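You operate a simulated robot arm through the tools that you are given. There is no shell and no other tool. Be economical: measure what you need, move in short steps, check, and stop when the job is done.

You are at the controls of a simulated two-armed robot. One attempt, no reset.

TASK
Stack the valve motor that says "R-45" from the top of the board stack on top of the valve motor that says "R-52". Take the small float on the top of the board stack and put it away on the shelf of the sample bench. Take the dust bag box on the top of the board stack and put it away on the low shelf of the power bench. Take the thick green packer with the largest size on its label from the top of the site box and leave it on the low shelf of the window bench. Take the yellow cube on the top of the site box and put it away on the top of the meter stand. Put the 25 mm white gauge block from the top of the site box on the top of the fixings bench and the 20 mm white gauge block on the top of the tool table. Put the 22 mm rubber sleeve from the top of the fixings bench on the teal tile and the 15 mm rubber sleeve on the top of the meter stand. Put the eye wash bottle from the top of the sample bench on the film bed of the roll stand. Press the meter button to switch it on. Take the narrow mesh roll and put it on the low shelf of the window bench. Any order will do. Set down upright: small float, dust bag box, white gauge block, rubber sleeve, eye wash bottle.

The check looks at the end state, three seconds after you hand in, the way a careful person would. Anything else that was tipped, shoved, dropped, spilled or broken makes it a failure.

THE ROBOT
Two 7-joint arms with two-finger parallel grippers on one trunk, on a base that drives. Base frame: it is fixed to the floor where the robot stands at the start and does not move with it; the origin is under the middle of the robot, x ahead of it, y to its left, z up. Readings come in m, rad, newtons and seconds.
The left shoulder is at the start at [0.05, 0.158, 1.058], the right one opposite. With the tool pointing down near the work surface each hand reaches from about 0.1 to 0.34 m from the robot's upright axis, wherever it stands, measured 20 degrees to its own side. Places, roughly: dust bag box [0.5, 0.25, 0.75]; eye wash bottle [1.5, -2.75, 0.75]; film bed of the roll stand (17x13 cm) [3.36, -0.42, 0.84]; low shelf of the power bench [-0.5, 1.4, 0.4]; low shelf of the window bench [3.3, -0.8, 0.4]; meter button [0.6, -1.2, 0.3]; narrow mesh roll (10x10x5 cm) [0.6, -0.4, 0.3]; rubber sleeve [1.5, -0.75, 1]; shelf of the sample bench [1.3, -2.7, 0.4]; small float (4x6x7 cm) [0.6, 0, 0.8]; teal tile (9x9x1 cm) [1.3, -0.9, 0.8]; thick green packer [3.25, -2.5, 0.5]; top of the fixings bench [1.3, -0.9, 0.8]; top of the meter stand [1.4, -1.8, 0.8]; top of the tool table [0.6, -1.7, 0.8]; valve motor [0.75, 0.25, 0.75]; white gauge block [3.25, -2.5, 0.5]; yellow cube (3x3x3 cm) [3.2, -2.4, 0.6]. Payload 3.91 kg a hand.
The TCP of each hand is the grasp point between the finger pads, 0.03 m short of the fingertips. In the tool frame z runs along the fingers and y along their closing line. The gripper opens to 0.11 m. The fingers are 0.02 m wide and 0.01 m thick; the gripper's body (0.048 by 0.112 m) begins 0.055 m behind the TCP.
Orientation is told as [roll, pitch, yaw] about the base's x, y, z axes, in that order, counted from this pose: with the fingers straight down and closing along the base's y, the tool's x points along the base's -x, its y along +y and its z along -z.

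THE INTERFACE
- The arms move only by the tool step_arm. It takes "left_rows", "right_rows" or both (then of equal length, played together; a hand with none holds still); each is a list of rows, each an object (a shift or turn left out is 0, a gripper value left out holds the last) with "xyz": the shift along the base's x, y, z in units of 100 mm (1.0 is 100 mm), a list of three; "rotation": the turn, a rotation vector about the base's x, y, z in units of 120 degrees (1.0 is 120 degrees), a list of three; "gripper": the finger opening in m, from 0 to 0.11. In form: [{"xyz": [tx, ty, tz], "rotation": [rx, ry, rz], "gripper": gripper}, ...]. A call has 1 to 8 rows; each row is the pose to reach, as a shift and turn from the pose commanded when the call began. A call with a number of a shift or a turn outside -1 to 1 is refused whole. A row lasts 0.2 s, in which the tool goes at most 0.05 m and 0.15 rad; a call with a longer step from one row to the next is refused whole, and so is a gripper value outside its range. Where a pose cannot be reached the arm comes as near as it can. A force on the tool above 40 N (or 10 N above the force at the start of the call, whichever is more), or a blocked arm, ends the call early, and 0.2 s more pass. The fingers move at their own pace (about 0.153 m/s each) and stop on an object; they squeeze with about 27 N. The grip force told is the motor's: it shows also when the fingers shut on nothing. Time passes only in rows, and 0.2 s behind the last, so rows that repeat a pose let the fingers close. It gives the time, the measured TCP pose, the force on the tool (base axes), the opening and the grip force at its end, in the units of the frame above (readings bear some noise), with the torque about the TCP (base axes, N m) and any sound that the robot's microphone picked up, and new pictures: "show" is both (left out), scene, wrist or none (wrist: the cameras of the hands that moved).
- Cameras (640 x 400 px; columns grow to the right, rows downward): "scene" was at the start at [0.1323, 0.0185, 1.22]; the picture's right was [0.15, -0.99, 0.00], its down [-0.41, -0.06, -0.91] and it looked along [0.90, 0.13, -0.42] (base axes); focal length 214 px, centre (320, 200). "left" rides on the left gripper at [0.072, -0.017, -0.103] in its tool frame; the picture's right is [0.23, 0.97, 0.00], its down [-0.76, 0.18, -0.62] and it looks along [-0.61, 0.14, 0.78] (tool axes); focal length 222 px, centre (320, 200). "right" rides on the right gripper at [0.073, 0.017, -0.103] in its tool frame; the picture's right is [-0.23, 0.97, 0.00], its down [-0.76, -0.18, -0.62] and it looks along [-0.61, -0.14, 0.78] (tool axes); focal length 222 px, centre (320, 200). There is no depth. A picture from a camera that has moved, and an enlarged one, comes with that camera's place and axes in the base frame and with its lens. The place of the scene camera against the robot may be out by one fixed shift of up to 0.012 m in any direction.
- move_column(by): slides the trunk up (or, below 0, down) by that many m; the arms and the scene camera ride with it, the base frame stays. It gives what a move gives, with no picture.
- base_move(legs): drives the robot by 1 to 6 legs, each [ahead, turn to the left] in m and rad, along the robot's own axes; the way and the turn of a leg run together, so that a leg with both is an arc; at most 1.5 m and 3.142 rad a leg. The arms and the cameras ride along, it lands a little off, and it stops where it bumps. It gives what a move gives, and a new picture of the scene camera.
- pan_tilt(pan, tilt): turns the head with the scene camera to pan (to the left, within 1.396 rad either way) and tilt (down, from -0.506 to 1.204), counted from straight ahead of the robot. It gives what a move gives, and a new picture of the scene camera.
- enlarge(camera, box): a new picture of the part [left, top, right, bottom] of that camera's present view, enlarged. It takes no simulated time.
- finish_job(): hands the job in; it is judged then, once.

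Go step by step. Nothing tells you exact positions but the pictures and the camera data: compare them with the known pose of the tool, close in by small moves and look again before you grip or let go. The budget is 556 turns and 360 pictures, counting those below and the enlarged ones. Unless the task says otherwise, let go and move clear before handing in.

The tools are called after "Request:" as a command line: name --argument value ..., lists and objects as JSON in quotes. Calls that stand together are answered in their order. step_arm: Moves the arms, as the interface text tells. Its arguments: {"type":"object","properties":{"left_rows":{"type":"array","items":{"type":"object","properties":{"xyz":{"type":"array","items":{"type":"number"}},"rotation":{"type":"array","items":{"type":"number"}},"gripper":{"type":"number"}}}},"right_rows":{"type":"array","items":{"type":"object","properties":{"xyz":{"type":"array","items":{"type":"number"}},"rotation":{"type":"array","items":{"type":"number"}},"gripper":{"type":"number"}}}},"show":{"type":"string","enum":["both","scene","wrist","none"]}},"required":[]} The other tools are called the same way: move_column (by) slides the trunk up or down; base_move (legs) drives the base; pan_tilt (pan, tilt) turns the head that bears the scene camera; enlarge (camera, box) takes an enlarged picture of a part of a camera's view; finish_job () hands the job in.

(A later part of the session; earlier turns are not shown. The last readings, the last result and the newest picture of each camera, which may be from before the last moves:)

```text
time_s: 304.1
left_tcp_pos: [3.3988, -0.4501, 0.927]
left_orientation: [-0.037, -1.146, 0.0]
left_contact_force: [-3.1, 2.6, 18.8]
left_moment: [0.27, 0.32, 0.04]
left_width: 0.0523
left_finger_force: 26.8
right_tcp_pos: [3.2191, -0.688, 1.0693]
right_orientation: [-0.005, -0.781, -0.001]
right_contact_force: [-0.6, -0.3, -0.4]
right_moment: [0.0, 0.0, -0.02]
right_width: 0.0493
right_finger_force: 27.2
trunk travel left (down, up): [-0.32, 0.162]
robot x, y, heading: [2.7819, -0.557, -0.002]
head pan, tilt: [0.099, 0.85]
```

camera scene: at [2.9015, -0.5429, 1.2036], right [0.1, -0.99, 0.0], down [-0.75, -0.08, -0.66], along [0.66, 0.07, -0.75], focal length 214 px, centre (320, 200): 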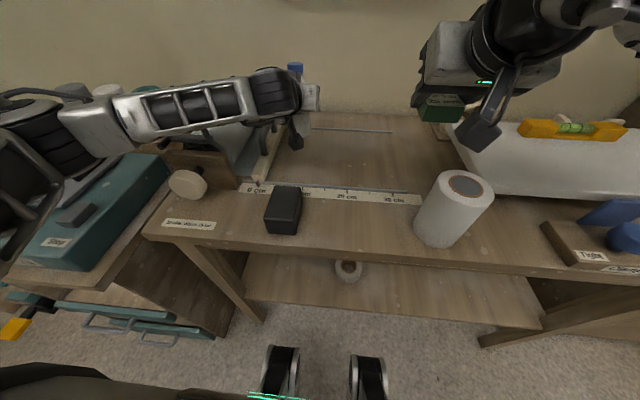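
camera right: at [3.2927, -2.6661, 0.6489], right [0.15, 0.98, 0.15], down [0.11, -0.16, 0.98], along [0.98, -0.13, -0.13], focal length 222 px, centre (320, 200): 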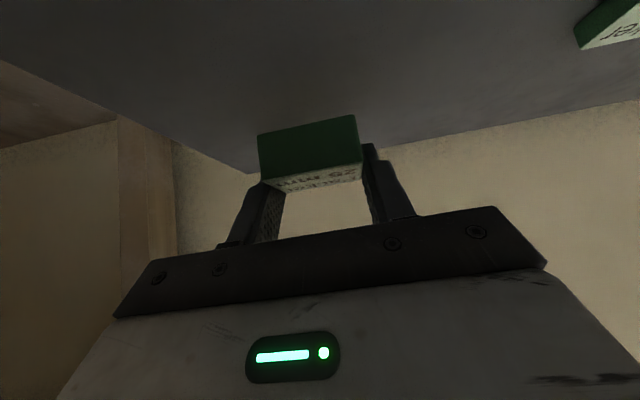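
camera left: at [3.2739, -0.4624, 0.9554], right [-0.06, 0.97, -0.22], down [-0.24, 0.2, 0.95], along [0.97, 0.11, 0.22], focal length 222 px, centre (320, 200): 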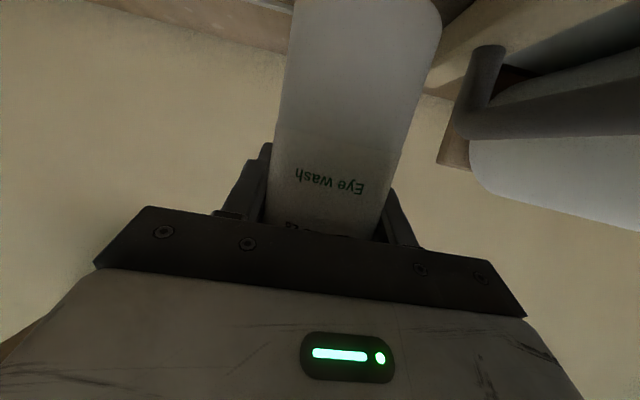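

Contact with the bed. Easing the pressure, then releasing and backing straight out along the tool axis.

Request:
step_arm --left_rows '[{"xyz": [0, 0, 0.06]}, {"xyz": [0, 0, 0.06], "gripper": 0.06}, {"xyz": [0, 0, 0.06], "gripper": 0.075}, {"xyz": [0, 0, 0.06], "gripper": 0.08}, {"xyz": [-0.2, 0, 0.15]}, {"xyz": [-0.6, 0, 0.33]}, {"xyz": [-1.0, 0, 0.52]}]'

```text
time_s: 305.7
left_tcp_pos: [3.2961, -0.4503, 0.9731]
left_orientation: [-0.032, -1.134, -0.002]
left_contact_force: [0.5, -0.3, -0.5]
left_moment: [0.0, 0.01, -0.05]
left_width: 0.0801
left_finger_force: 0.0
right_tcp_pos: [3.2198, -0.6879, 1.0685]
right_orientation: [-0.006, -0.779, 0.0]
right_contact_force: [0.6, 0.3, -0.6]
right_moment: [-0.01, -0.02, 0.0]
right_width: 0.0493
right_finger_force: 27.1
trunk travel left (down, up): [-0.32, 0.162]
robot x, y, heading: [2.7802, -0.555, -0.003]
head pan, tilt: [0.099, 0.85]
camera scene: at [2.901, -0.543, 1.2036], right [0.1, -0.99, 0.0], down [-0.75, -0.07, -0.66], along [0.66, 0.07, -0.75], focal length 214 px, centre (320, 200)
camera left: at [3.1728, -0.4628, 0.9526], right [-0.06, 0.97, -0.22], down [-0.24, 0.2, 0.95], along [0.97, 0.11, 0.22], focal length 222 px, centre (320, 200)
```

scene: 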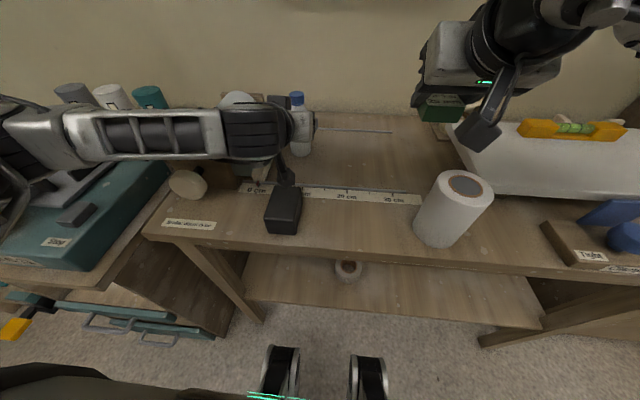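
left: 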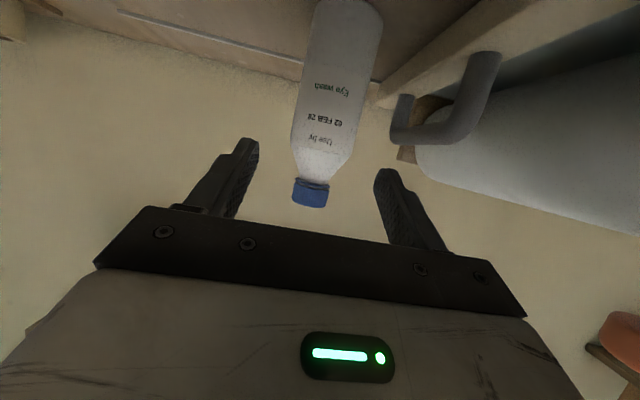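

Request:
step_arm --left_rows '[{"xyz": [-0.2, 0, 0.4]}, {"xyz": [-0.5, 0, 0.8]}, {"xyz": [-0.9, 0, 1.0]}, {"xyz": [-1.0, 0.3, 1.0]}]' --show "none"

Request:
step_arm --left_rows '[{"xyz": [-0.4, 0.1, 0.1]}, {"xyz": [-0.8, 0.2, 0.2]}, {"xyz": [-1.0, 0.5, 0.3]}, {"xyz": [-1.0, 0.9, 0.3]}]' --show "none"

Request:
enlarge --camera "scene" --box '[200, 70, 420, 220]'

```text
time_s: 306.7
left_tcp_pos: [3.1984, -0.4191, 1.0724]
left_orientation: [-0.034, -1.136, -0.004]
left_contact_force: [0.0, 0.1, 0.4]
left_moment: [-0.02, 0.01, -0.01]
left_width: 0.0799
left_finger_force: 0.0
right_tcp_pos: [3.2211, -0.6869, 1.0676]
right_orientation: [-0.004, -0.779, 0.002]
right_contact_force: [0.1, -0.1, 0.3]
right_moment: [-0.01, 0.01, 0.02]
right_width: 0.0493
right_finger_force: 26.7
trunk travel left (down, up): [-0.32, 0.162]
robot x, y, heading: [2.7841, -0.5597, -0.001]
head pan, tilt: [0.099, 0.85]
```

```text
time_s: 307.7
left_tcp_pos: [3.1506, -0.3224, 1.1608]
left_orientation: [-0.034, -1.133, -0.005]
left_contact_force: [-0.1, -0.3, 0.7]
left_moment: [0.01, -0.05, -0.01]
left_width: 0.0802
left_finger_force: 0.1
left hand out of reach, approached as far as the arm can: row 1, 2, 3, 4
right_tcp_pos: [3.22, -0.6871, 1.0685]
right_orientation: [-0.008, -0.782, 0.001]
right_contact_force: [-0.4, -0.1, 0.4]
right_moment: [-0.04, 0.04, -0.05]
right_width: 0.0492
right_finger_force: 26.9
trunk travel left (down, up): [-0.32, 0.162]
robot x, y, heading: [2.78, -0.5586, -0.001]
head pan, tilt: [0.099, 0.85]
```

```text
2.67 times, centred on (310, 145) of scene
camera zoom: at [2.9004, -0.5417, 1.2037], right [0.1, -0.99, 0.0], down [-0.75, -0.08, -0.66], along [0.66, 0.07, -0.75], focal length 572 px, centre (347, 347)
```

zoom: 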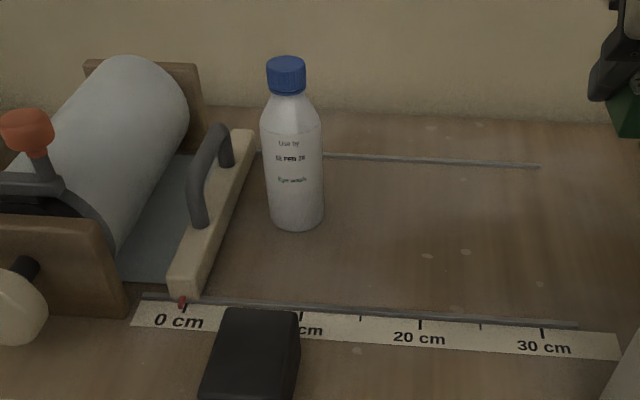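

The bottle stands upright between the rails next to the cutter. Now the packer: back off, lower the trunk, and place it on the low shelf right of the mesh roll.

Request:
base_move --legs '[[-0.2, 0]]'

Request:
move_column --by -0.3

Request:
step_arm --right_rows '[{"xyz": [-0.1, -0.1, -0.45]}, {"xyz": [-0.1, -0.3, -0.85]}, {"xyz": [-0.1, -0.5, -1.0]}]' --show "none"

Request:
step_arm --right_rows '[{"xyz": [0.1, -0.1, -0.45]}, {"xyz": [0.3, -0.3, -0.8]}, {"xyz": [0.6, -0.4, -1.0]}]'

```text
time_s: 309.3
left_tcp_pos: [2.9513, -0.3253, 1.1602]
left_orientation: [-0.032, -1.134, -0.002]
left_contact_force: [-0.5, -0.6, -0.4]
left_moment: [0.0, -0.01, -0.01]
left_width: 0.0799
left_finger_force: 0.1
right_tcp_pos: [3.0217, -0.6866, 1.0683]
right_orientation: [-0.004, -0.779, 0.001]
right_contact_force: [0.0, -0.3, -1.0]
right_moment: [-0.02, 0.01, -0.02]
right_width: 0.0492
right_finger_force: 27.3
trunk travel left (down, up): [-0.32, 0.162]
robot x, y, heading: [2.583, -0.5567, 0.001]
head pan, tilt: [0.099, 0.85]
camera scene: at [2.7016, -0.5431, 1.2037], right [0.1, -0.99, 0.0], down [-0.75, -0.08, -0.66], along [0.66, 0.07, -0.75], focal length 214 px, centre (320, 200)
```

scene: 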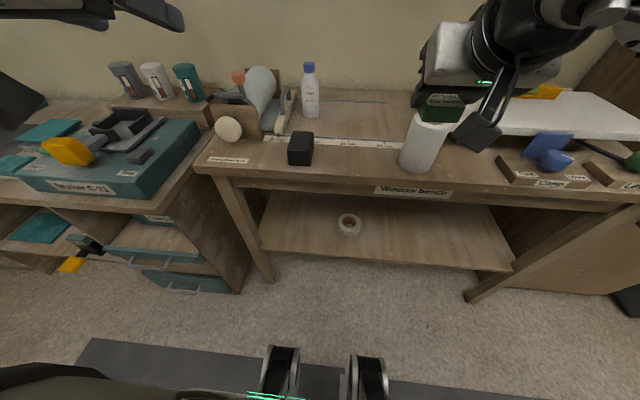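

```text
time_s: 312.3
left_tcp_pos: [2.9523, -0.3241, 0.8598]
left_orientation: [-0.033, -1.132, -0.002]
left_contact_force: [0.7, -0.7, -1.1]
left_moment: [-0.01, -0.03, 0.02]
left_width: 0.0801
left_finger_force: 0.0
right_tcp_pos: [3.0217, -0.6883, 0.7683]
right_orientation: [-0.005, -0.779, 0.003]
right_contact_force: [-0.1, -0.4, 0.4]
right_moment: [-0.02, 0.03, 0.02]
right_width: 0.0495
right_finger_force: 26.7
trunk travel left (down, up): [-0.02, 0.462]
robot x, y, heading: [2.5808, -0.5574, 0.003]
head pan, tilt: [0.099, 0.85]
```

```text
time_s: 313.1
left_tcp_pos: [2.9512, -0.3235, 0.8611]
left_orientation: [-0.034, -1.131, -0.003]
left_contact_force: [0.1, 0.1, 0.0]
left_moment: [0.02, -0.01, -0.01]
left_width: 0.0799
left_finger_force: 0.1
right_tcp_pos: [3.011, -0.7387, 0.6682]
right_orientation: [-0.003, -0.778, 0.001]
right_contact_force: [-0.1, -0.2, -1.0]
right_moment: [-0.02, 0.02, 0.02]
right_width: 0.0491
right_finger_force: 27.1
trunk travel left (down, up): [-0.02, 0.462]
robot x, y, heading: [2.5826, -0.5538, 0.004]
head pan, tilt: [0.099, 0.85]
```

```text
time_s: 313.9
left_tcp_pos: [2.9507, -0.3244, 0.8604]
left_orientation: [-0.033, -1.132, -0.002]
left_contact_force: [0.3, 0.7, 0.1]
left_moment: [0.0, -0.03, 0.0]
left_width: 0.0799
left_finger_force: 0.1
right_tcp_pos: [3.0721, -0.7792, 0.5676]
right_orientation: [-0.004, -0.78, 0.003]
right_contact_force: [0.4, -0.3, -0.6]
right_moment: [-0.03, 0.01, -0.02]
right_width: 0.049
right_finger_force: 27.1
trunk travel left (down, up): [-0.02, 0.462]
robot x, y, heading: [2.5822, -0.5577, 0.001]
head pan, tilt: [0.099, 0.85]
camera scene: at [2.702, -0.5431, 0.9036], right [0.1, -0.99, 0.0], down [-0.75, -0.08, -0.66], along [0.66, 0.07, -0.75], focal length 214 px, centre (320, 200)
camera right: at [2.948, -0.7623, 0.5906], right [0.16, 0.97, 0.16], down [0.1, -0.17, 0.98], along [0.98, -0.14, -0.13], focal length 222 px, centre (320, 200)
```

scene: 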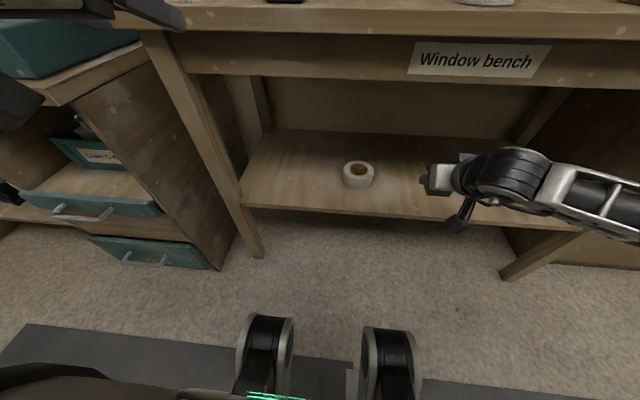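
right: 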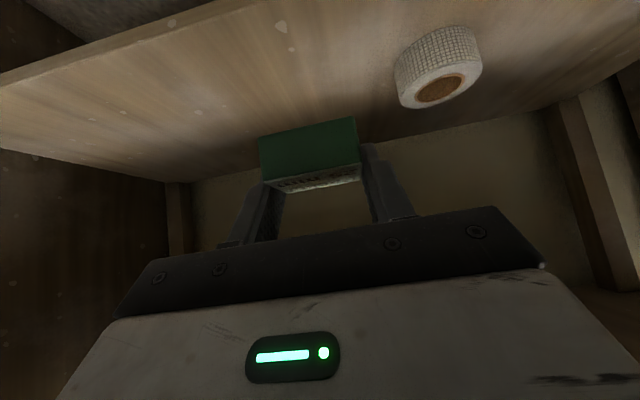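

Request:
step_arm --right_rows '[{"xyz": [0.4, -0.1, -0.25]}, {"xyz": [0.8, -0.2, -0.5]}, {"xyz": [1.0, -0.2, -0.8]}]' --show "none"

Request:
step_arm --right_rows '[{"xyz": [0.4, 0, -0.2]}, {"xyz": [0.7, 0, -0.4]}, {"xyz": [0.7, 0, -0.55]}, {"xyz": [0.7, 0, -0.65]}, {"xyz": [0.7, 0, -0.72]}]' --show "none"

```text
time_s: 314.7
left_tcp_pos: [2.9523, -0.3238, 0.8604]
left_orientation: [-0.032, -1.133, -0.002]
left_contact_force: [-0.7, 0.5, 0.3]
left_moment: [0.01, 0.01, -0.01]
left_width: 0.0802
left_finger_force: 0.1
right_tcp_pos: [3.1716, -0.7978, 0.4874]
right_orientation: [-0.005, -0.778, 0.001]
right_contact_force: [0.6, -0.1, -0.3]
right_moment: [0.04, -0.03, -0.02]
right_width: 0.0491
right_finger_force: 26.9
trunk travel left (down, up): [-0.02, 0.462]
robot x, y, heading: [2.5841, -0.5543, 0.002]
head pan, tilt: [0.099, 0.85]
```

```text
time_s: 315.9
left_tcp_pos: [2.9515, -0.3239, 0.8607]
left_orientation: [-0.032, -1.132, -0.002]
left_contact_force: [0.2, -0.7, -0.6]
left_moment: [-0.05, -0.02, 0.01]
left_width: 0.0802
left_finger_force: 0.0
right_tcp_pos: [3.2417, -0.7974, 0.4148]
right_orientation: [-0.004, -0.778, 0.003]
right_contact_force: [-0.4, -0.3, -0.1]
right_moment: [-0.01, -0.04, 0.0]
right_width: 0.0496
right_finger_force: 27.3
trunk travel left (down, up): [-0.02, 0.462]
robot x, y, heading: [2.5839, -0.5575, 0.004]
head pan, tilt: [0.099, 0.85]
```

Request:
step_arm --right_rows '[{"xyz": [0, 0, -0.04]}, {"xyz": [0, 0, -0.08]}, {"xyz": [0, 0, -0.11]}, {"xyz": [0, 0, -0.14]}]' --show "none"

```text
time_s: 316.9
left_tcp_pos: [2.9498, -0.3237, 0.8612]
left_orientation: [-0.034, -1.135, -0.001]
left_contact_force: [0.2, 0.5, -0.5]
left_moment: [0.01, -0.02, 0.03]
left_width: 0.0801
left_finger_force: 0.0
right_tcp_pos: [3.2444, -0.7976, 0.4078]
right_orientation: [-0.002, -0.788, -0.001]
right_contact_force: [-5.8, -1.2, 25.6]
right_moment: [0.17, 0.48, 0.1]
right_width: 0.0493
right_finger_force: 26.8
trunk travel left (down, up): [-0.02, 0.462]
robot x, y, heading: [2.5825, -0.5536, 0.002]
head pan, tilt: [0.099, 0.85]
```

Contact at the shelf. Release and back out.

Request:
step_arm --right_rows '[{"xyz": [0, 0, 0.06]}, {"xyz": [0, 0, 0.06], "gripper": 0.07}, {"xyz": [0, 0, 0.06], "gripper": 0.085}, {"xyz": [-0.15, 0, 0.2]}, {"xyz": [-0.5, 0, 0.5]}, {"xyz": [-0.85, 0, 0.8]}, {"xyz": [-1.0, 0, 1.0]}]' --show "wrist"

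```text
time_s: 318.5
left_tcp_pos: [2.9523, -0.3248, 0.8609]
left_orientation: [-0.035, -1.131, -0.001]
left_contact_force: [0.0, 0.5, -0.9]
left_moment: [-0.01, 0.01, -0.01]
left_width: 0.0798
left_finger_force: 0.1
right_tcp_pos: [3.1412, -0.8001, 0.503]
right_orientation: [-0.005, -0.778, 0.001]
right_contact_force: [0.1, -0.2, 0.0]
right_moment: [-0.03, 0.0, 0.01]
right_width: 0.0852
right_finger_force: 0.2
trunk travel left (down, up): [-0.02, 0.462]
robot x, y, heading: [2.5854, -0.5549, 0.004]
head pan, tilt: [0.099, 0.85]
camera right: at [3.0176, -0.7825, 0.5256], right [0.16, 0.97, 0.16], down [0.1, -0.17, 0.98], along [0.98, -0.14, -0.13], focal length 222 px, centre (320, 200)
```

right: 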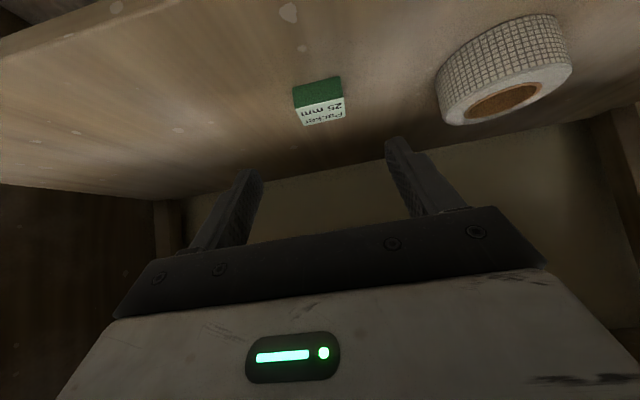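

Packer is on the low shelf. Next trip: site box for the 25 mm gauge block (left hand) and the cube (right hand).

Request:
step_arm --right_rows '[{"xyz": [-0.4, 0, 0.2]}, {"xyz": [-0.8, 0.1, 0.4]}, {"xyz": [-1.0, 0.1, 0.8]}, {"xyz": [-1.0, 0.1, 1.0]}]' --show "none"

Request:
base_move --legs '[[-0.22, 0]]'

Request:
move_column --by 0.3

Request:
step_arm --left_rows '[{"xyz": [0, 0, 0], "rotation": [0, 0.07, 0], "gripper": 0.06}, {"xyz": [0, 0, 0], "rotation": [0, 0.14, 0]}, {"xyz": [0, 0, 0], "rotation": [0, 0.165, 0]}]' --right_rows '[{"xyz": [0, 0, 0.4]}, {"xyz": [0, 0, 0.8]}, {"xyz": [0, 0, 1.0]}]' --show "none"

Request:
base_move --legs '[[0, -1.573], [1.5, 0], [0.28, 0], [0, 1.57]]'

```text
time_s: 319.5
left_tcp_pos: [2.9526, -0.3242, 0.8619]
left_orientation: [-0.033, -1.134, -0.001]
left_contact_force: [0.3, -0.1, 0.2]
left_moment: [-0.01, 0.0, 0.0]
left_width: 0.08
left_finger_force: 0.0
right_tcp_pos: [3.0413, -0.7872, 0.6021]
right_orientation: [-0.005, -0.778, 0.002]
right_contact_force: [0.3, 0.3, 0.4]
right_moment: [-0.01, 0.01, 0.0]
right_width: 0.085
right_finger_force: 0.0
trunk travel left (down, up): [-0.02, 0.462]
robot x, y, heading: [2.5802, -0.5581, 0.004]
head pan, tilt: [0.099, 0.85]
```

```text
time_s: 321.2
left_tcp_pos: [2.73, -0.3239, 0.8595]
left_orientation: [-0.035, -1.132, -0.005]
left_contact_force: [-1.0, 0.3, 0.7]
left_moment: [-0.01, 0.01, 0.04]
left_width: 0.08
left_finger_force: 0.0
right_tcp_pos: [2.821, -0.7882, 0.6021]
right_orientation: [-0.006, -0.779, 0.002]
right_contact_force: [0.0, -0.3, 0.9]
right_moment: [-0.02, -0.04, 0.01]
right_width: 0.0851
right_finger_force: 0.1
trunk travel left (down, up): [-0.02, 0.462]
robot x, y, heading: [2.3627, -0.5558, -0.0]
head pan, tilt: [0.099, 0.85]
camera scene: at [2.4803, -0.5434, 0.9036], right [0.1, -0.99, 0.0], down [-0.75, -0.08, -0.66], along [0.66, 0.07, -0.75], focal length 214 px, centre (320, 200)
```

scene: 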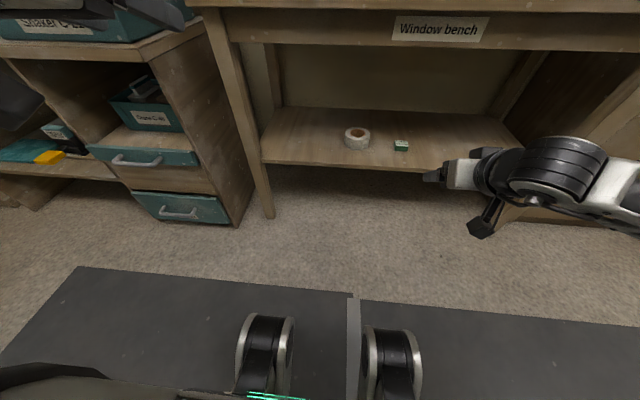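

```text
time_s: 324.2
left_tcp_pos: [2.7316, -0.3237, 1.16]
left_orientation: [-0.033, -1.133, -0.002]
left_contact_force: [-0.3, -0.1, -0.4]
left_moment: [-0.02, 0.0, 0.0]
left_width: 0.08
left_finger_force: 0.1
right_tcp_pos: [2.8218, -0.7879, 0.9015]
right_orientation: [-0.005, -0.779, 0.002]
right_contact_force: [-0.3, -0.7, 0.7]
right_moment: [-0.05, 0.0, -0.01]
right_width: 0.0848
right_finger_force: 0.2
trunk travel left (down, up): [-0.32, 0.162]
robot x, y, heading: [2.3629, -0.5546, 0.001]
head pan, tilt: [0.099, 0.85]
```

```text
time_s: 325.0
left_tcp_pos: [2.7297, -0.3244, 1.1594]
left_orientation: [-0.035, -0.784, -0.001]
left_contact_force: [-0.9, -0.3, 0.8]
left_moment: [0.0, 0.0, -0.01]
left_width: 0.0601
left_finger_force: 0.2
right_tcp_pos: [2.8195, -0.788, 1.0023]
right_orientation: [-0.005, -0.777, 0.002]
right_contact_force: [0.4, 0.1, 0.6]
right_moment: [0.01, 0.0, -0.02]
right_width: 0.0849
right_finger_force: 0.0
trunk travel left (down, up): [-0.32, 0.162]
robot x, y, heading: [2.3626, -0.5525, 0.001]
head pan, tilt: [0.099, 0.85]
```

```text
time_s: 341.6
left_tcp_pos: [2.7027, -2.0941, 1.1606]
left_orientation: [-0.037, -0.787, -0.013]
left_contact_force: [0.7, 0.6, 0.6]
left_moment: [0.0, -0.01, -0.04]
left_width: 0.0597
left_finger_force: 0.1
right_tcp_pos: [2.7889, -2.5584, 1.0023]
right_orientation: [-0.005, -0.777, -0.009]
right_contact_force: [0.0, 0.6, 0.2]
right_moment: [0.0, 0.02, 0.03]
right_width: 0.0849
right_finger_force: 0.1
trunk travel left (down, up): [-0.32, 0.162]
robot x, y, heading: [2.3303, -2.3228, -0.01]
head pan, tilt: [0.099, 0.85]
camera scene: at [2.4507, -2.3102, 1.2036], right [0.09, -1.0, 0.0], down [-0.75, -0.07, -0.66], along [0.66, 0.06, -0.75], focal length 214 px, centre (320, 200)
```

scene: 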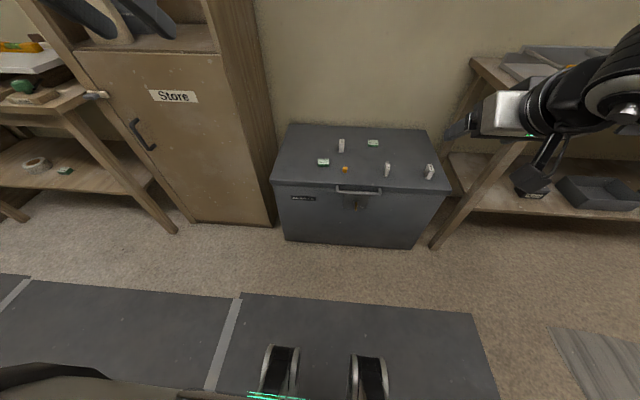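

Request:
base_move --legs '[[0.42, 0.01]]'

Request:
move_column --by -0.25

Request:
step_arm --left_rows '[{"xyz": [0.2, -0.4, -0.2]}, {"xyz": [0.4, -0.7, -0.5]}, {"xyz": [0.6, -0.9, -0.8]}, {"xyz": [0.8, -1.0, -1.0]}]'

```text
time_s: 344.2
left_tcp_pos: [3.1212, -2.0927, 1.1621]
left_orientation: [-0.035, -0.787, -0.001]
left_contact_force: [-0.4, 0.5, 0.4]
left_moment: [-0.02, 0.02, 0.01]
left_width: 0.06
left_finger_force: 0.1
right_tcp_pos: [3.2109, -2.554, 1.0016]
right_orientation: [-0.006, -0.779, 0.002]
right_contact_force: [0.5, -0.1, -0.5]
right_moment: [-0.04, -0.03, 0.01]
right_width: 0.0851
right_finger_force: 0.1
trunk travel left (down, up): [-0.32, 0.162]
robot x, y, heading: [2.7508, -2.3244, -0.001]
head pan, tilt: [0.099, 0.85]
camera scene: at [2.8712, -2.3106, 1.2035], right [0.1, -0.99, 0.0], down [-0.75, -0.08, -0.66], along [0.66, 0.07, -0.75], focal length 214 px, centre (320, 200)
```

scene: 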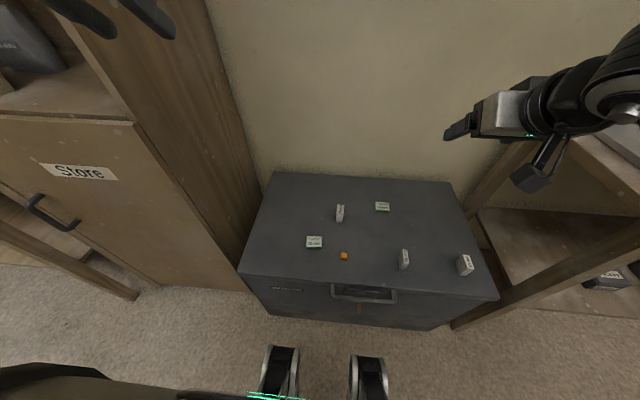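

```text
time_s: 346.8
left_tcp_pos: [3.1202, -2.092, 0.9101]
left_orientation: [-0.035, -0.788, -0.002]
left_contact_force: [0.2, -0.6, 0.2]
left_moment: [-0.02, 0.03, 0.01]
left_width: 0.0599
left_finger_force: 0.2
right_tcp_pos: [3.2104, -2.5547, 0.7529]
right_orientation: [-0.004, -0.779, 0.002]
right_contact_force: [0.8, -0.2, 0.3]
right_moment: [0.01, -0.02, -0.02]
right_width: 0.0849
right_finger_force: 0.1
trunk travel left (down, up): [-0.07, 0.412]
robot x, y, heading: [2.7517, -2.3212, 0.001]
head pan, tilt: [0.099, 0.85]
```

```text
time_s: 347.8
left_tcp_pos: [3.2002, -2.1917, 0.8097]
left_orientation: [-0.035, -0.786, 0.001]
left_contact_force: [0.5, -0.1, -0.3]
left_moment: [0.0, 0.01, -0.01]
left_width: 0.0602
left_finger_force: 0.0
right_tcp_pos: [3.2115, -2.5551, 0.7524]
right_orientation: [-0.006, -0.78, 0.003]
right_contact_force: [0.1, 0.7, 0.1]
right_moment: [0.03, -0.03, 0.0]
right_width: 0.0848
right_finger_force: 0.0
trunk travel left (down, up): [-0.07, 0.412]
robot x, y, heading: [2.7539, -2.3234, -0.001]
head pan, tilt: [0.099, 0.85]
camera scene: at [2.8709, -2.3106, 0.9536], right [0.1, -0.99, 0.0], down [-0.75, -0.08, -0.66], along [0.66, 0.07, -0.75], focal length 214 px, centre (320, 200)
camera left: at [3.0759, -2.2051, 0.8333], right [-0.14, 0.97, -0.19], down [0.1, 0.2, 0.97], along [0.99, 0.11, -0.13], focal length 222 px, centre (320, 200)
```

scene: 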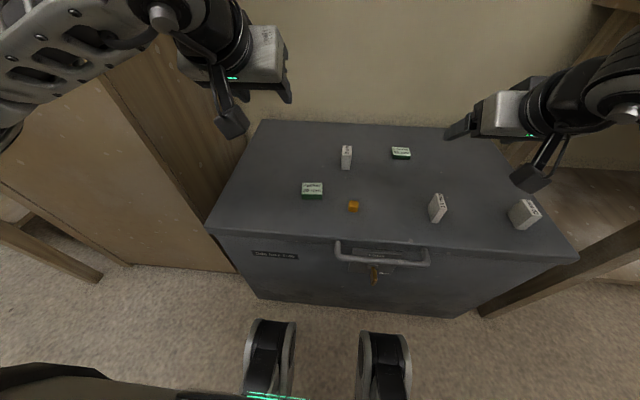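
left: 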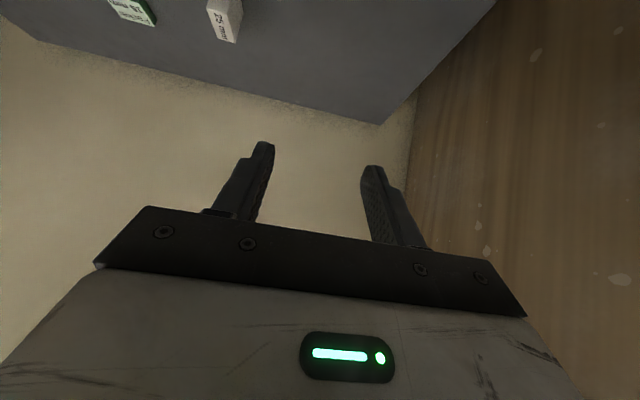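

Request:
step_arm --left_rows '[{"xyz": [0.1, -0.45, -0.1]}, {"xyz": [0.2, -0.85, -0.3]}, {"xyz": [0.3, -1.0, -0.6]}, {"xyz": [0.4, -1.0, -0.9]}]' --show "none"

Request:
step_arm --left_rows '[{"xyz": [0.1, -0.4, -0.1]}, {"xyz": [0.2, -0.43, -0.3]}, {"xyz": [0.2, -0.43, -0.3]}]' --show "wrist"

```text
time_s: 348.8
left_tcp_pos: [3.2405, -2.2921, 0.7194]
left_orientation: [-0.038, -0.788, -0.002]
left_contact_force: [0.0, -0.6, 0.1]
left_moment: [0.02, -0.02, 0.03]
left_width: 0.06
left_finger_force: 0.1
right_tcp_pos: [3.211, -2.5549, 0.7524]
right_orientation: [-0.005, -0.777, 0.002]
right_contact_force: [-0.2, 0.6, 0.0]
right_moment: [0.02, -0.02, -0.01]
right_width: 0.0852
right_finger_force: 0.1
trunk travel left (down, up): [-0.07, 0.412]
robot x, y, heading: [2.7511, -2.328, 0.003]
head pan, tilt: [0.099, 0.85]
```

```text
time_s: 349.6
left_tcp_pos: [3.2603, -2.3358, 0.6903]
left_orientation: [-0.035, -0.787, -0.001]
left_contact_force: [-0.1, -0.2, 0.3]
left_moment: [0.03, -0.01, -0.01]
left_width: 0.06
left_finger_force: 0.0
right_tcp_pos: [3.2113, -2.5557, 0.7527]
right_orientation: [-0.006, -0.779, 0.001]
right_contact_force: [-0.7, -0.3, -0.3]
right_moment: [-0.03, 0.0, 0.02]
right_width: 0.0848
right_finger_force: 0.0
trunk travel left (down, up): [-0.07, 0.412]
robot x, y, heading: [2.7579, -2.3248, 0.001]
head pan, tilt: [0.099, 0.85]
camera left: at [3.1365, -2.3473, 0.7132], right [-0.14, 0.97, -0.18], down [0.1, 0.2, 0.97], along [0.99, 0.11, -0.13], focal length 222 px, centre (320, 200)
```

left: 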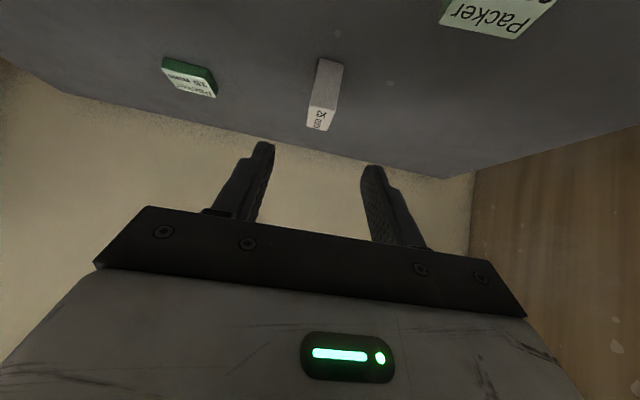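

25 mm gauge block centre ≈(3.353, -2.338), top 0.604. Approaching and gripping.

Request:
step_arm --left_rows '[{"xyz": [0.3, -0.02, -0.3]}, {"xyz": [0.6, -0.02, -0.6]}, {"xyz": [0.8, -0.02, -0.85]}, {"xyz": [0.85, -0.02, -0.98]}]' --show "wrist"

```text
time_s: 350.6
left_tcp_pos: [3.3447, -2.336, 0.5924]
left_orientation: [-0.034, -0.786, -0.002]
left_contact_force: [-0.1, 0.5, -0.1]
left_moment: [0.03, -0.01, 0.02]
left_width: 0.0602
left_finger_force: 0.1
right_tcp_pos: [3.2102, -2.5562, 0.7523]
right_orientation: [-0.007, -0.778, 0.002]
right_contact_force: [-0.4, -0.5, -0.3]
right_moment: [0.01, 0.02, -0.03]
right_width: 0.0849
right_finger_force: 0.1
trunk travel left (down, up): [-0.07, 0.412]
robot x, y, heading: [2.7543, -2.3275, -0.001]
head pan, tilt: [0.099, 0.85]
camera left: at [3.2209, -2.3492, 0.6162], right [-0.14, 0.97, -0.18], down [0.1, 0.2, 0.97], along [0.99, 0.11, -0.13], focal length 222 px, centre (320, 200)
```

left: 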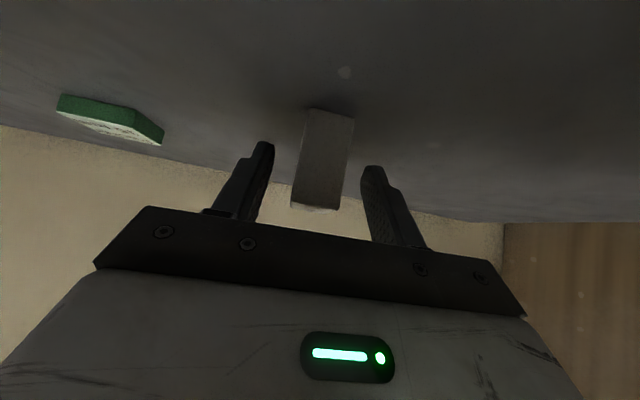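

Request:
step_arm --left_rows '[{"xyz": [0, 0, 0], "gripper": 0.03}, {"xyz": [0, 0, 0], "gripper": 0.0}, {"xyz": [0, 0, 0], "gripper": 0.0}, {"xyz": [0, 0, 0.3]}, {"xyz": [-0.1, 0.1, 0.7]}, {"xyz": [-0.3, 0.4, 1.0]}, {"xyz": [-0.6, 0.7, 1.0]}]' --show "wrist"

```text
time_s: 352.2
left_tcp_pos: [3.2831, -2.2659, 0.6923]
left_orientation: [-0.036, -0.786, -0.001]
left_contact_force: [0.2, 0.1, 0.0]
left_moment: [-0.01, -0.02, -0.01]
left_width: 0.0244
left_finger_force: 26.7
right_tcp_pos: [3.2113, -2.5558, 0.7514]
right_orientation: [-0.004, -0.778, 0.002]
right_contact_force: [-0.7, -0.7, 0.1]
right_moment: [-0.01, -0.01, -0.01]
right_width: 0.0848
right_finger_force: 0.1
trunk travel left (down, up): [-0.07, 0.412]
robot x, y, heading: [2.7519, -2.3236, 0.004]
head pan, tilt: [0.099, 0.85]
camera left: at [3.1594, -2.2788, 0.7158], right [-0.14, 0.97, -0.18], down [0.1, 0.2, 0.97], along [0.99, 0.11, -0.13], focal length 222 px, centre (320, 200)
```

left: 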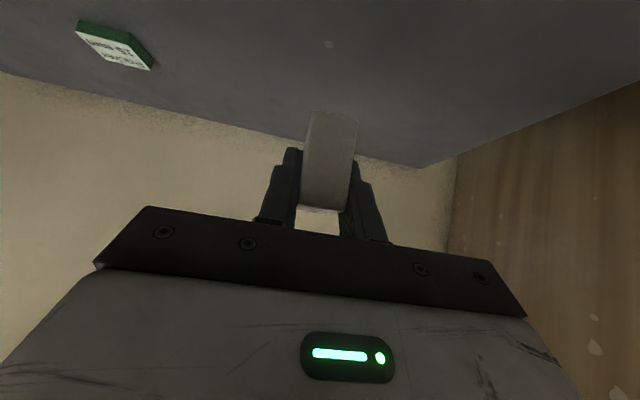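

Request:
step_arm --left_rows '[{"xyz": [-0.4, 0.2, 0.2]}, {"xyz": [-0.7, 0.4, 0.5]}, {"xyz": [-0.9, 0.7, 0.8]}, {"xyz": [-1.0, 0.9, 1.0]}]' --right_rows '[{"xyz": [-0.4, 0.1, 0.1]}, {"xyz": [-0.8, 0.3, 0.1]}, {"xyz": [-0.9, 0.7, 0.0]}, {"xyz": [-0.9, 1.0, -0.3], "gripper": 0.06}]' --show "none"

Request:
step_arm --right_rows '[{"xyz": [0, 0.4, -0.2]}, {"xyz": [0, 0.8, -0.4]}, {"xyz": [0, 1.0, -0.6]}]' --show "both"

```text
time_s: 353.2
left_tcp_pos: [3.1849, -2.176, 0.792]
left_orientation: [-0.035, -0.787, -0.003]
left_contact_force: [-1.4, 0.3, 0.3]
left_moment: [0.0, -0.01, 0.04]
left_width: 0.0244
left_finger_force: 27.2
right_tcp_pos: [3.1305, -2.4493, 0.724]
right_orientation: [-0.006, -0.778, -0.001]
right_contact_force: [0.4, 0.0, -1.1]
right_moment: [0.02, -0.02, -0.01]
right_width: 0.0599
right_finger_force: 0.0
right hand out of reach, approached as far as the arm can: row 2, 3, 4
trunk travel left (down, up): [-0.07, 0.412]
robot x, y, heading: [2.7525, -2.3281, 0.003]
head pan, tilt: [0.099, 0.85]
```

```text
time_s: 354.0
left_tcp_pos: [3.185, -2.1761, 0.7915]
left_orientation: [-0.034, -0.787, -0.001]
left_contact_force: [-0.2, 0.1, -0.2]
left_moment: [0.01, 0.02, 0.0]
left_width: 0.0248
left_finger_force: 27.2
right_tcp_pos: [3.1313, -2.3501, 0.6634]
right_orientation: [-0.003, -0.778, 0.003]
right_contact_force: [-0.7, 0.6, 0.0]
right_moment: [-0.01, -0.03, 0.01]
right_width: 0.0601
right_finger_force: 0.1
trunk travel left (down, up): [-0.07, 0.412]
robot x, y, heading: [2.7525, -2.3247, 0.001]
head pan, tilt: [0.099, 0.85]
camera scene: at [2.8709, -2.3106, 0.9536], right [0.1, -0.99, 0.0], down [-0.75, -0.08, -0.66], along [0.66, 0.07, -0.75], focal length 214 px, centre (320, 200)
camera right: at [3.007, -2.3328, 0.6869], right [0.16, 0.97, 0.16], down [0.1, -0.18, 0.98], along [0.98, -0.14, -0.13], focal length 222 px, centre (320, 200)
```

scene: 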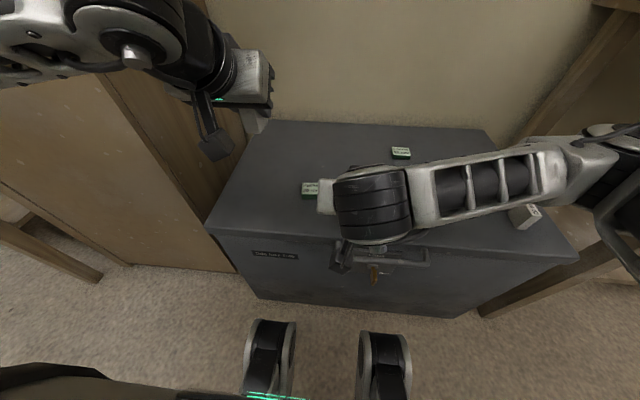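
right: 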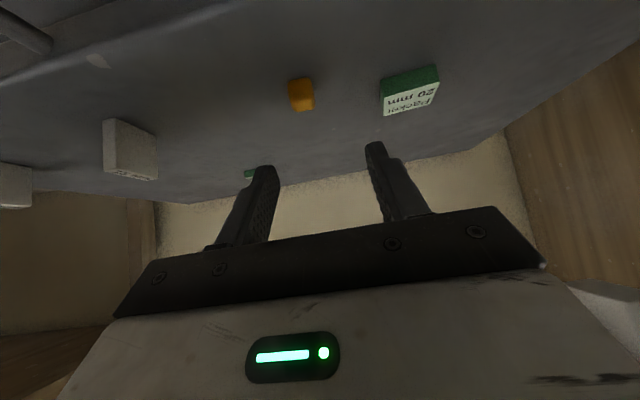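

Request:
step_arm --right_rows '[{"xyz": [0.25, -0.05, -0.25]}, {"xyz": [0.5, -0.08, -0.5]}, {"xyz": [0.59, -0.08, -0.7]}, {"xyz": [0.59, -0.08, -0.75]}]' --show "wrist"

```text
time_s: 355.0
left_tcp_pos: [3.1856, -2.1759, 0.7922]
left_orientation: [-0.035, -0.788, -0.003]
left_contact_force: [-0.4, 0.4, -0.1]
left_moment: [0.01, 0.01, 0.02]
left_width: 0.0243
left_finger_force: 27.0
right_tcp_pos: [3.1896, -2.3588, 0.5889]
right_orientation: [-0.005, -0.778, 0.001]
right_contact_force: [-0.4, 0.0, 0.5]
right_moment: [-0.01, -0.01, -0.01]
right_width: 0.0599
right_finger_force: 0.0
trunk travel left (down, up): [-0.07, 0.412]
robot x, y, heading: [2.7523, -2.3234, 0.002]
head pan, tilt: [0.099, 0.85]
camera right: at [3.0655, -2.3425, 0.6121], right [0.16, 0.97, 0.16], down [0.1, -0.17, 0.98], along [0.98, -0.14, -0.13], focal length 222 px, centre (320, 200)
```

right: 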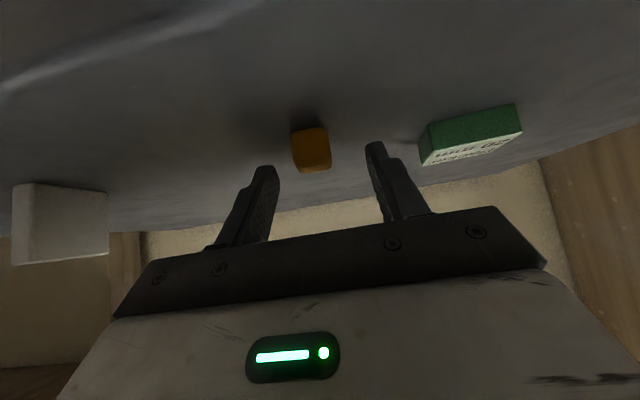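

Request:
step_arm --right_rows '[{"xyz": [0.03, 0, -0.02], "gripper": 0.06}, {"xyz": [0.03, 0, -0.02], "gripper": 0.03}, {"xyz": [0.03, 0, -0.02], "gripper": 0.0}, {"xyz": [0.03, 0, -0.02], "gripper": 0.0}, {"xyz": [0.03, 0, 0.2]}, {"xyz": [0.0, -0.1, 0.7]}, {"xyz": [-0.1, -0.3, 1.0]}, {"xyz": [-0.1, -0.7, 1.0]}]' --show "wrist"

```text
refused: row 6 steps farther than a row can; nothing moved
```

Request:
step_arm --right_rows '[{"xyz": [0.03, 0, -0.02], "gripper": 0.06}, {"xyz": [0.03, 0, -0.02], "gripper": 0.03}, {"xyz": [0.03, 0, -0.02], "gripper": 0.0}, {"xyz": [0.03, 0, -0.02], "gripper": 0.0}, {"xyz": [0.03, 0, 0.2]}, {"xyz": [0.0, -0.1, 0.6]}, {"xyz": [-0.1, -0.3, 1.0]}, {"xyz": [-0.1, -0.7, 1.0]}]' --show "wrist"

```text
time_s: 356.8
left_tcp_pos: [3.1853, -2.1762, 0.792]
left_orientation: [-0.034, -0.787, -0.003]
left_contact_force: [1.5, -0.3, -0.7]
left_moment: [0.0, -0.01, -0.03]
left_width: 0.0243
left_finger_force: 27.7
right_tcp_pos: [3.1787, -2.4273, 0.6903]
right_orientation: [-0.005, -0.779, 0.003]
right_contact_force: [-0.3, -0.7, -0.5]
right_moment: [-0.04, -0.01, -0.02]
right_width: 0.0204
right_finger_force: 27.2
trunk travel left (down, up): [-0.07, 0.412]
robot x, y, heading: [2.7543, -2.3248, -0.0]
head pan, tilt: [0.099, 0.85]
camera right: at [3.0547, -2.4117, 0.7131], right [0.16, 0.97, 0.16], down [0.1, -0.17, 0.98], along [0.98, -0.14, -0.13], focal length 222 px, centre (320, 200)
```

right: 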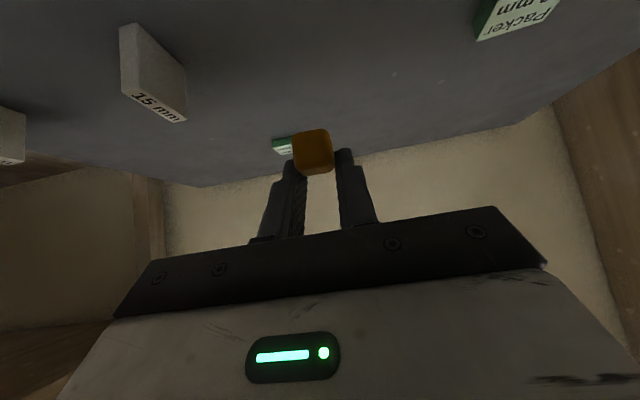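

Cube held. Back out, raise, and go to the meter stand.

Request:
step_arm --right_rows '[{"xyz": [-0.2, -0.2, 0.3]}, {"xyz": [-0.3, -0.4, 0.6]}, {"xyz": [-0.3, -0.6, 0.9]}]' --show "none"

Request:
base_move --legs '[[-0.45, 0]]'

Request:
move_column --by 0.3

Request:
base_move --legs '[[0, 1.57], [0.53, 0], [0, 1.57]]'

Request:
pan_tilt --pan -0.2 --tilt 0.65

```text
time_s: 357.6
left_tcp_pos: [3.1854, -2.1756, 0.7912]
left_orientation: [-0.034, -0.789, -0.002]
left_contact_force: [-0.7, -0.4, -0.4]
left_moment: [0.01, -0.01, 0.0]
left_width: 0.0242
left_finger_force: 26.8
right_tcp_pos: [3.1491, -2.4883, 0.7781]
right_orientation: [-0.005, -0.778, 0.003]
right_contact_force: [-0.1, 0.1, 0.6]
right_moment: [0.0, 0.01, 0.02]
right_width: 0.0207
right_finger_force: 26.8
trunk travel left (down, up): [-0.07, 0.412]
robot x, y, heading: [2.7536, -2.3267, 0.004]
head pan, tilt: [0.099, 0.85]
```

```text
time_s: 360.4
left_tcp_pos: [2.7317, -2.1767, 0.7919]
left_orientation: [-0.035, -0.786, -0.003]
left_contact_force: [0.3, -0.1, -0.4]
left_moment: [0.0, 0.02, -0.01]
left_width: 0.0244
left_finger_force: 27.4
right_tcp_pos: [2.6972, -2.4882, 0.7787]
right_orientation: [-0.006, -0.779, 0.002]
right_contact_force: [0.4, -0.1, -0.6]
right_moment: [0.0, 0.01, -0.01]
right_width: 0.0205
right_finger_force: 27.2
trunk travel left (down, up): [-0.07, 0.412]
robot x, y, heading: [2.2962, -2.326, 0.002]
head pan, tilt: [0.099, 0.85]
camera scene: at [2.4188, -2.3112, 0.9536], right [0.1, -0.99, 0.0], down [-0.75, -0.08, -0.66], along [0.66, 0.07, -0.75], focal length 214 px, centre (320, 200)
```

scene: 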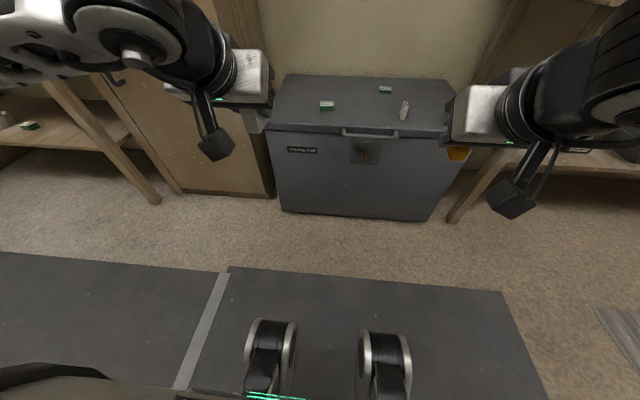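

```text
time_s: 363.4
left_tcp_pos: [2.7333, -2.1773, 1.092]
left_orientation: [-0.034, -0.785, 0.0]
left_contact_force: [-0.7, 0.4, 0.0]
left_moment: [-0.01, 0.0, 0.01]
left_width: 0.0244
left_finger_force: 26.7
right_tcp_pos: [2.6972, -2.4893, 1.0784]
right_orientation: [-0.005, -0.779, 0.002]
right_contact_force: [0.4, 0.5, -0.4]
right_moment: [0.0, 0.01, -0.01]
right_width: 0.0207
right_finger_force: 26.9
trunk travel left (down, up): [-0.37, 0.112]
robot x, y, heading: [2.2995, -2.3236, 0.001]
head pan, tilt: [0.099, 0.85]
```

```text
time_s: 374.1
left_tcp_pos: [1.8645, -1.9421, 1.0919]
left_orientation: [-0.034, -0.786, -3.133]
left_contact_force: [0.9, 0.6, -0.4]
left_moment: [-0.01, -0.02, 0.01]
left_width: 0.0245
left_finger_force: 27.0
right_tcp_pos: [1.8967, -1.6296, 1.0786]
right_orientation: [-0.005, -0.779, -3.131]
right_contact_force: [-0.1, 0.3, -0.2]
right_moment: [0.02, 0.01, 0.01]
right_width: 0.0209
right_finger_force: 27.0
trunk travel left (down, up): [-0.37, 0.112]
robot x, y, heading: [2.2943, -1.7905, -3.134]
head pan, tilt: [0.099, 0.85]
camera scene: at [2.1793, -1.7949, 1.2536], right [-0.11, 0.99, 0.0], down [0.75, 0.08, -0.66], along [-0.66, -0.07, -0.75], focal length 214 px, centre (320, 200)
```

scene: 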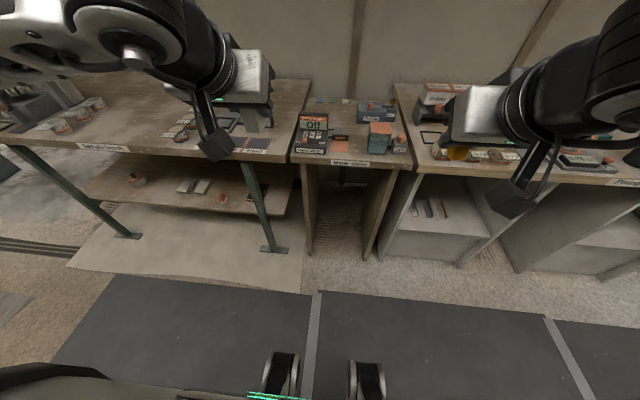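

```text
time_s: 374.9
left_tcp_pos: [1.8647, -1.9425, 1.0917]
left_orientation: [-0.033, -0.788, -3.132]
left_contact_force: [-0.1, -0.1, -1.0]
left_moment: [0.02, -0.03, 0.0]
left_width: 0.0243
left_finger_force: 26.5
right_tcp_pos: [1.8983, -1.6297, 1.079]
right_orientation: [-0.006, -0.778, -3.13]
right_contact_force: [-0.1, -0.5, 0.2]
right_moment: [0.0, 0.0, 0.01]
right_width: 0.0206
right_finger_force: 26.8
trunk travel left (down, up): [-0.37, 0.112]
robot x, y, heading: [2.2982, -1.7893, -3.136]
head pan, tilt: [-0.201, 0.649]
camera scene: at [2.1717, -1.7699, 1.2702], right [0.19, 0.98, 0.0], down [0.59, -0.11, -0.8], along [-0.78, 0.15, -0.6], focal length 214 px, centre (320, 200)
```

scene: 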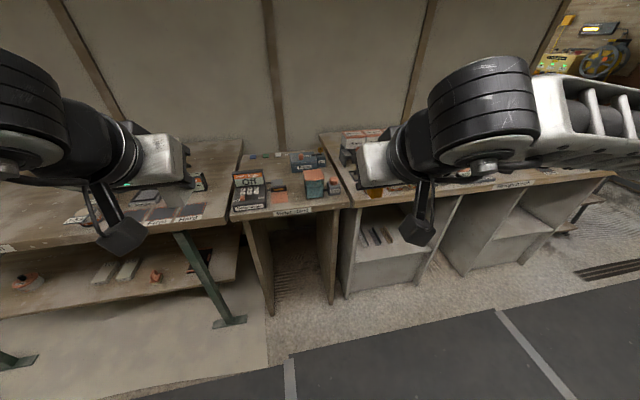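

Request:
enlarge --camera "scene" --box '[210, 135, 370, 235]'

```text
4.00 times, centred on (290, 185) of scene
camera zoom: at [2.1717, -1.7699, 1.2702], right [0.19, 0.98, 0.0], down [0.59, -0.11, -0.8], along [-0.78, 0.15, -0.6], focal length 858 px, centre (440, 260)
```

zoom: 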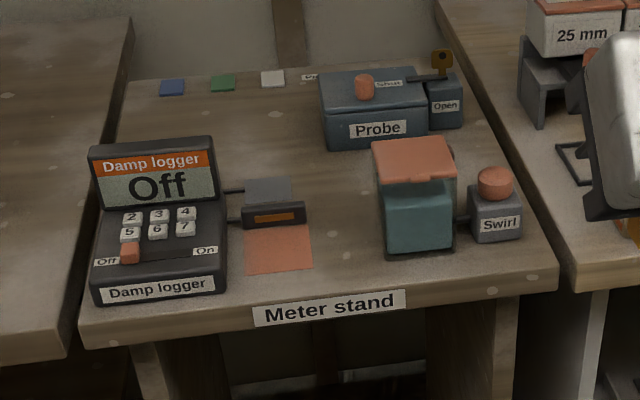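

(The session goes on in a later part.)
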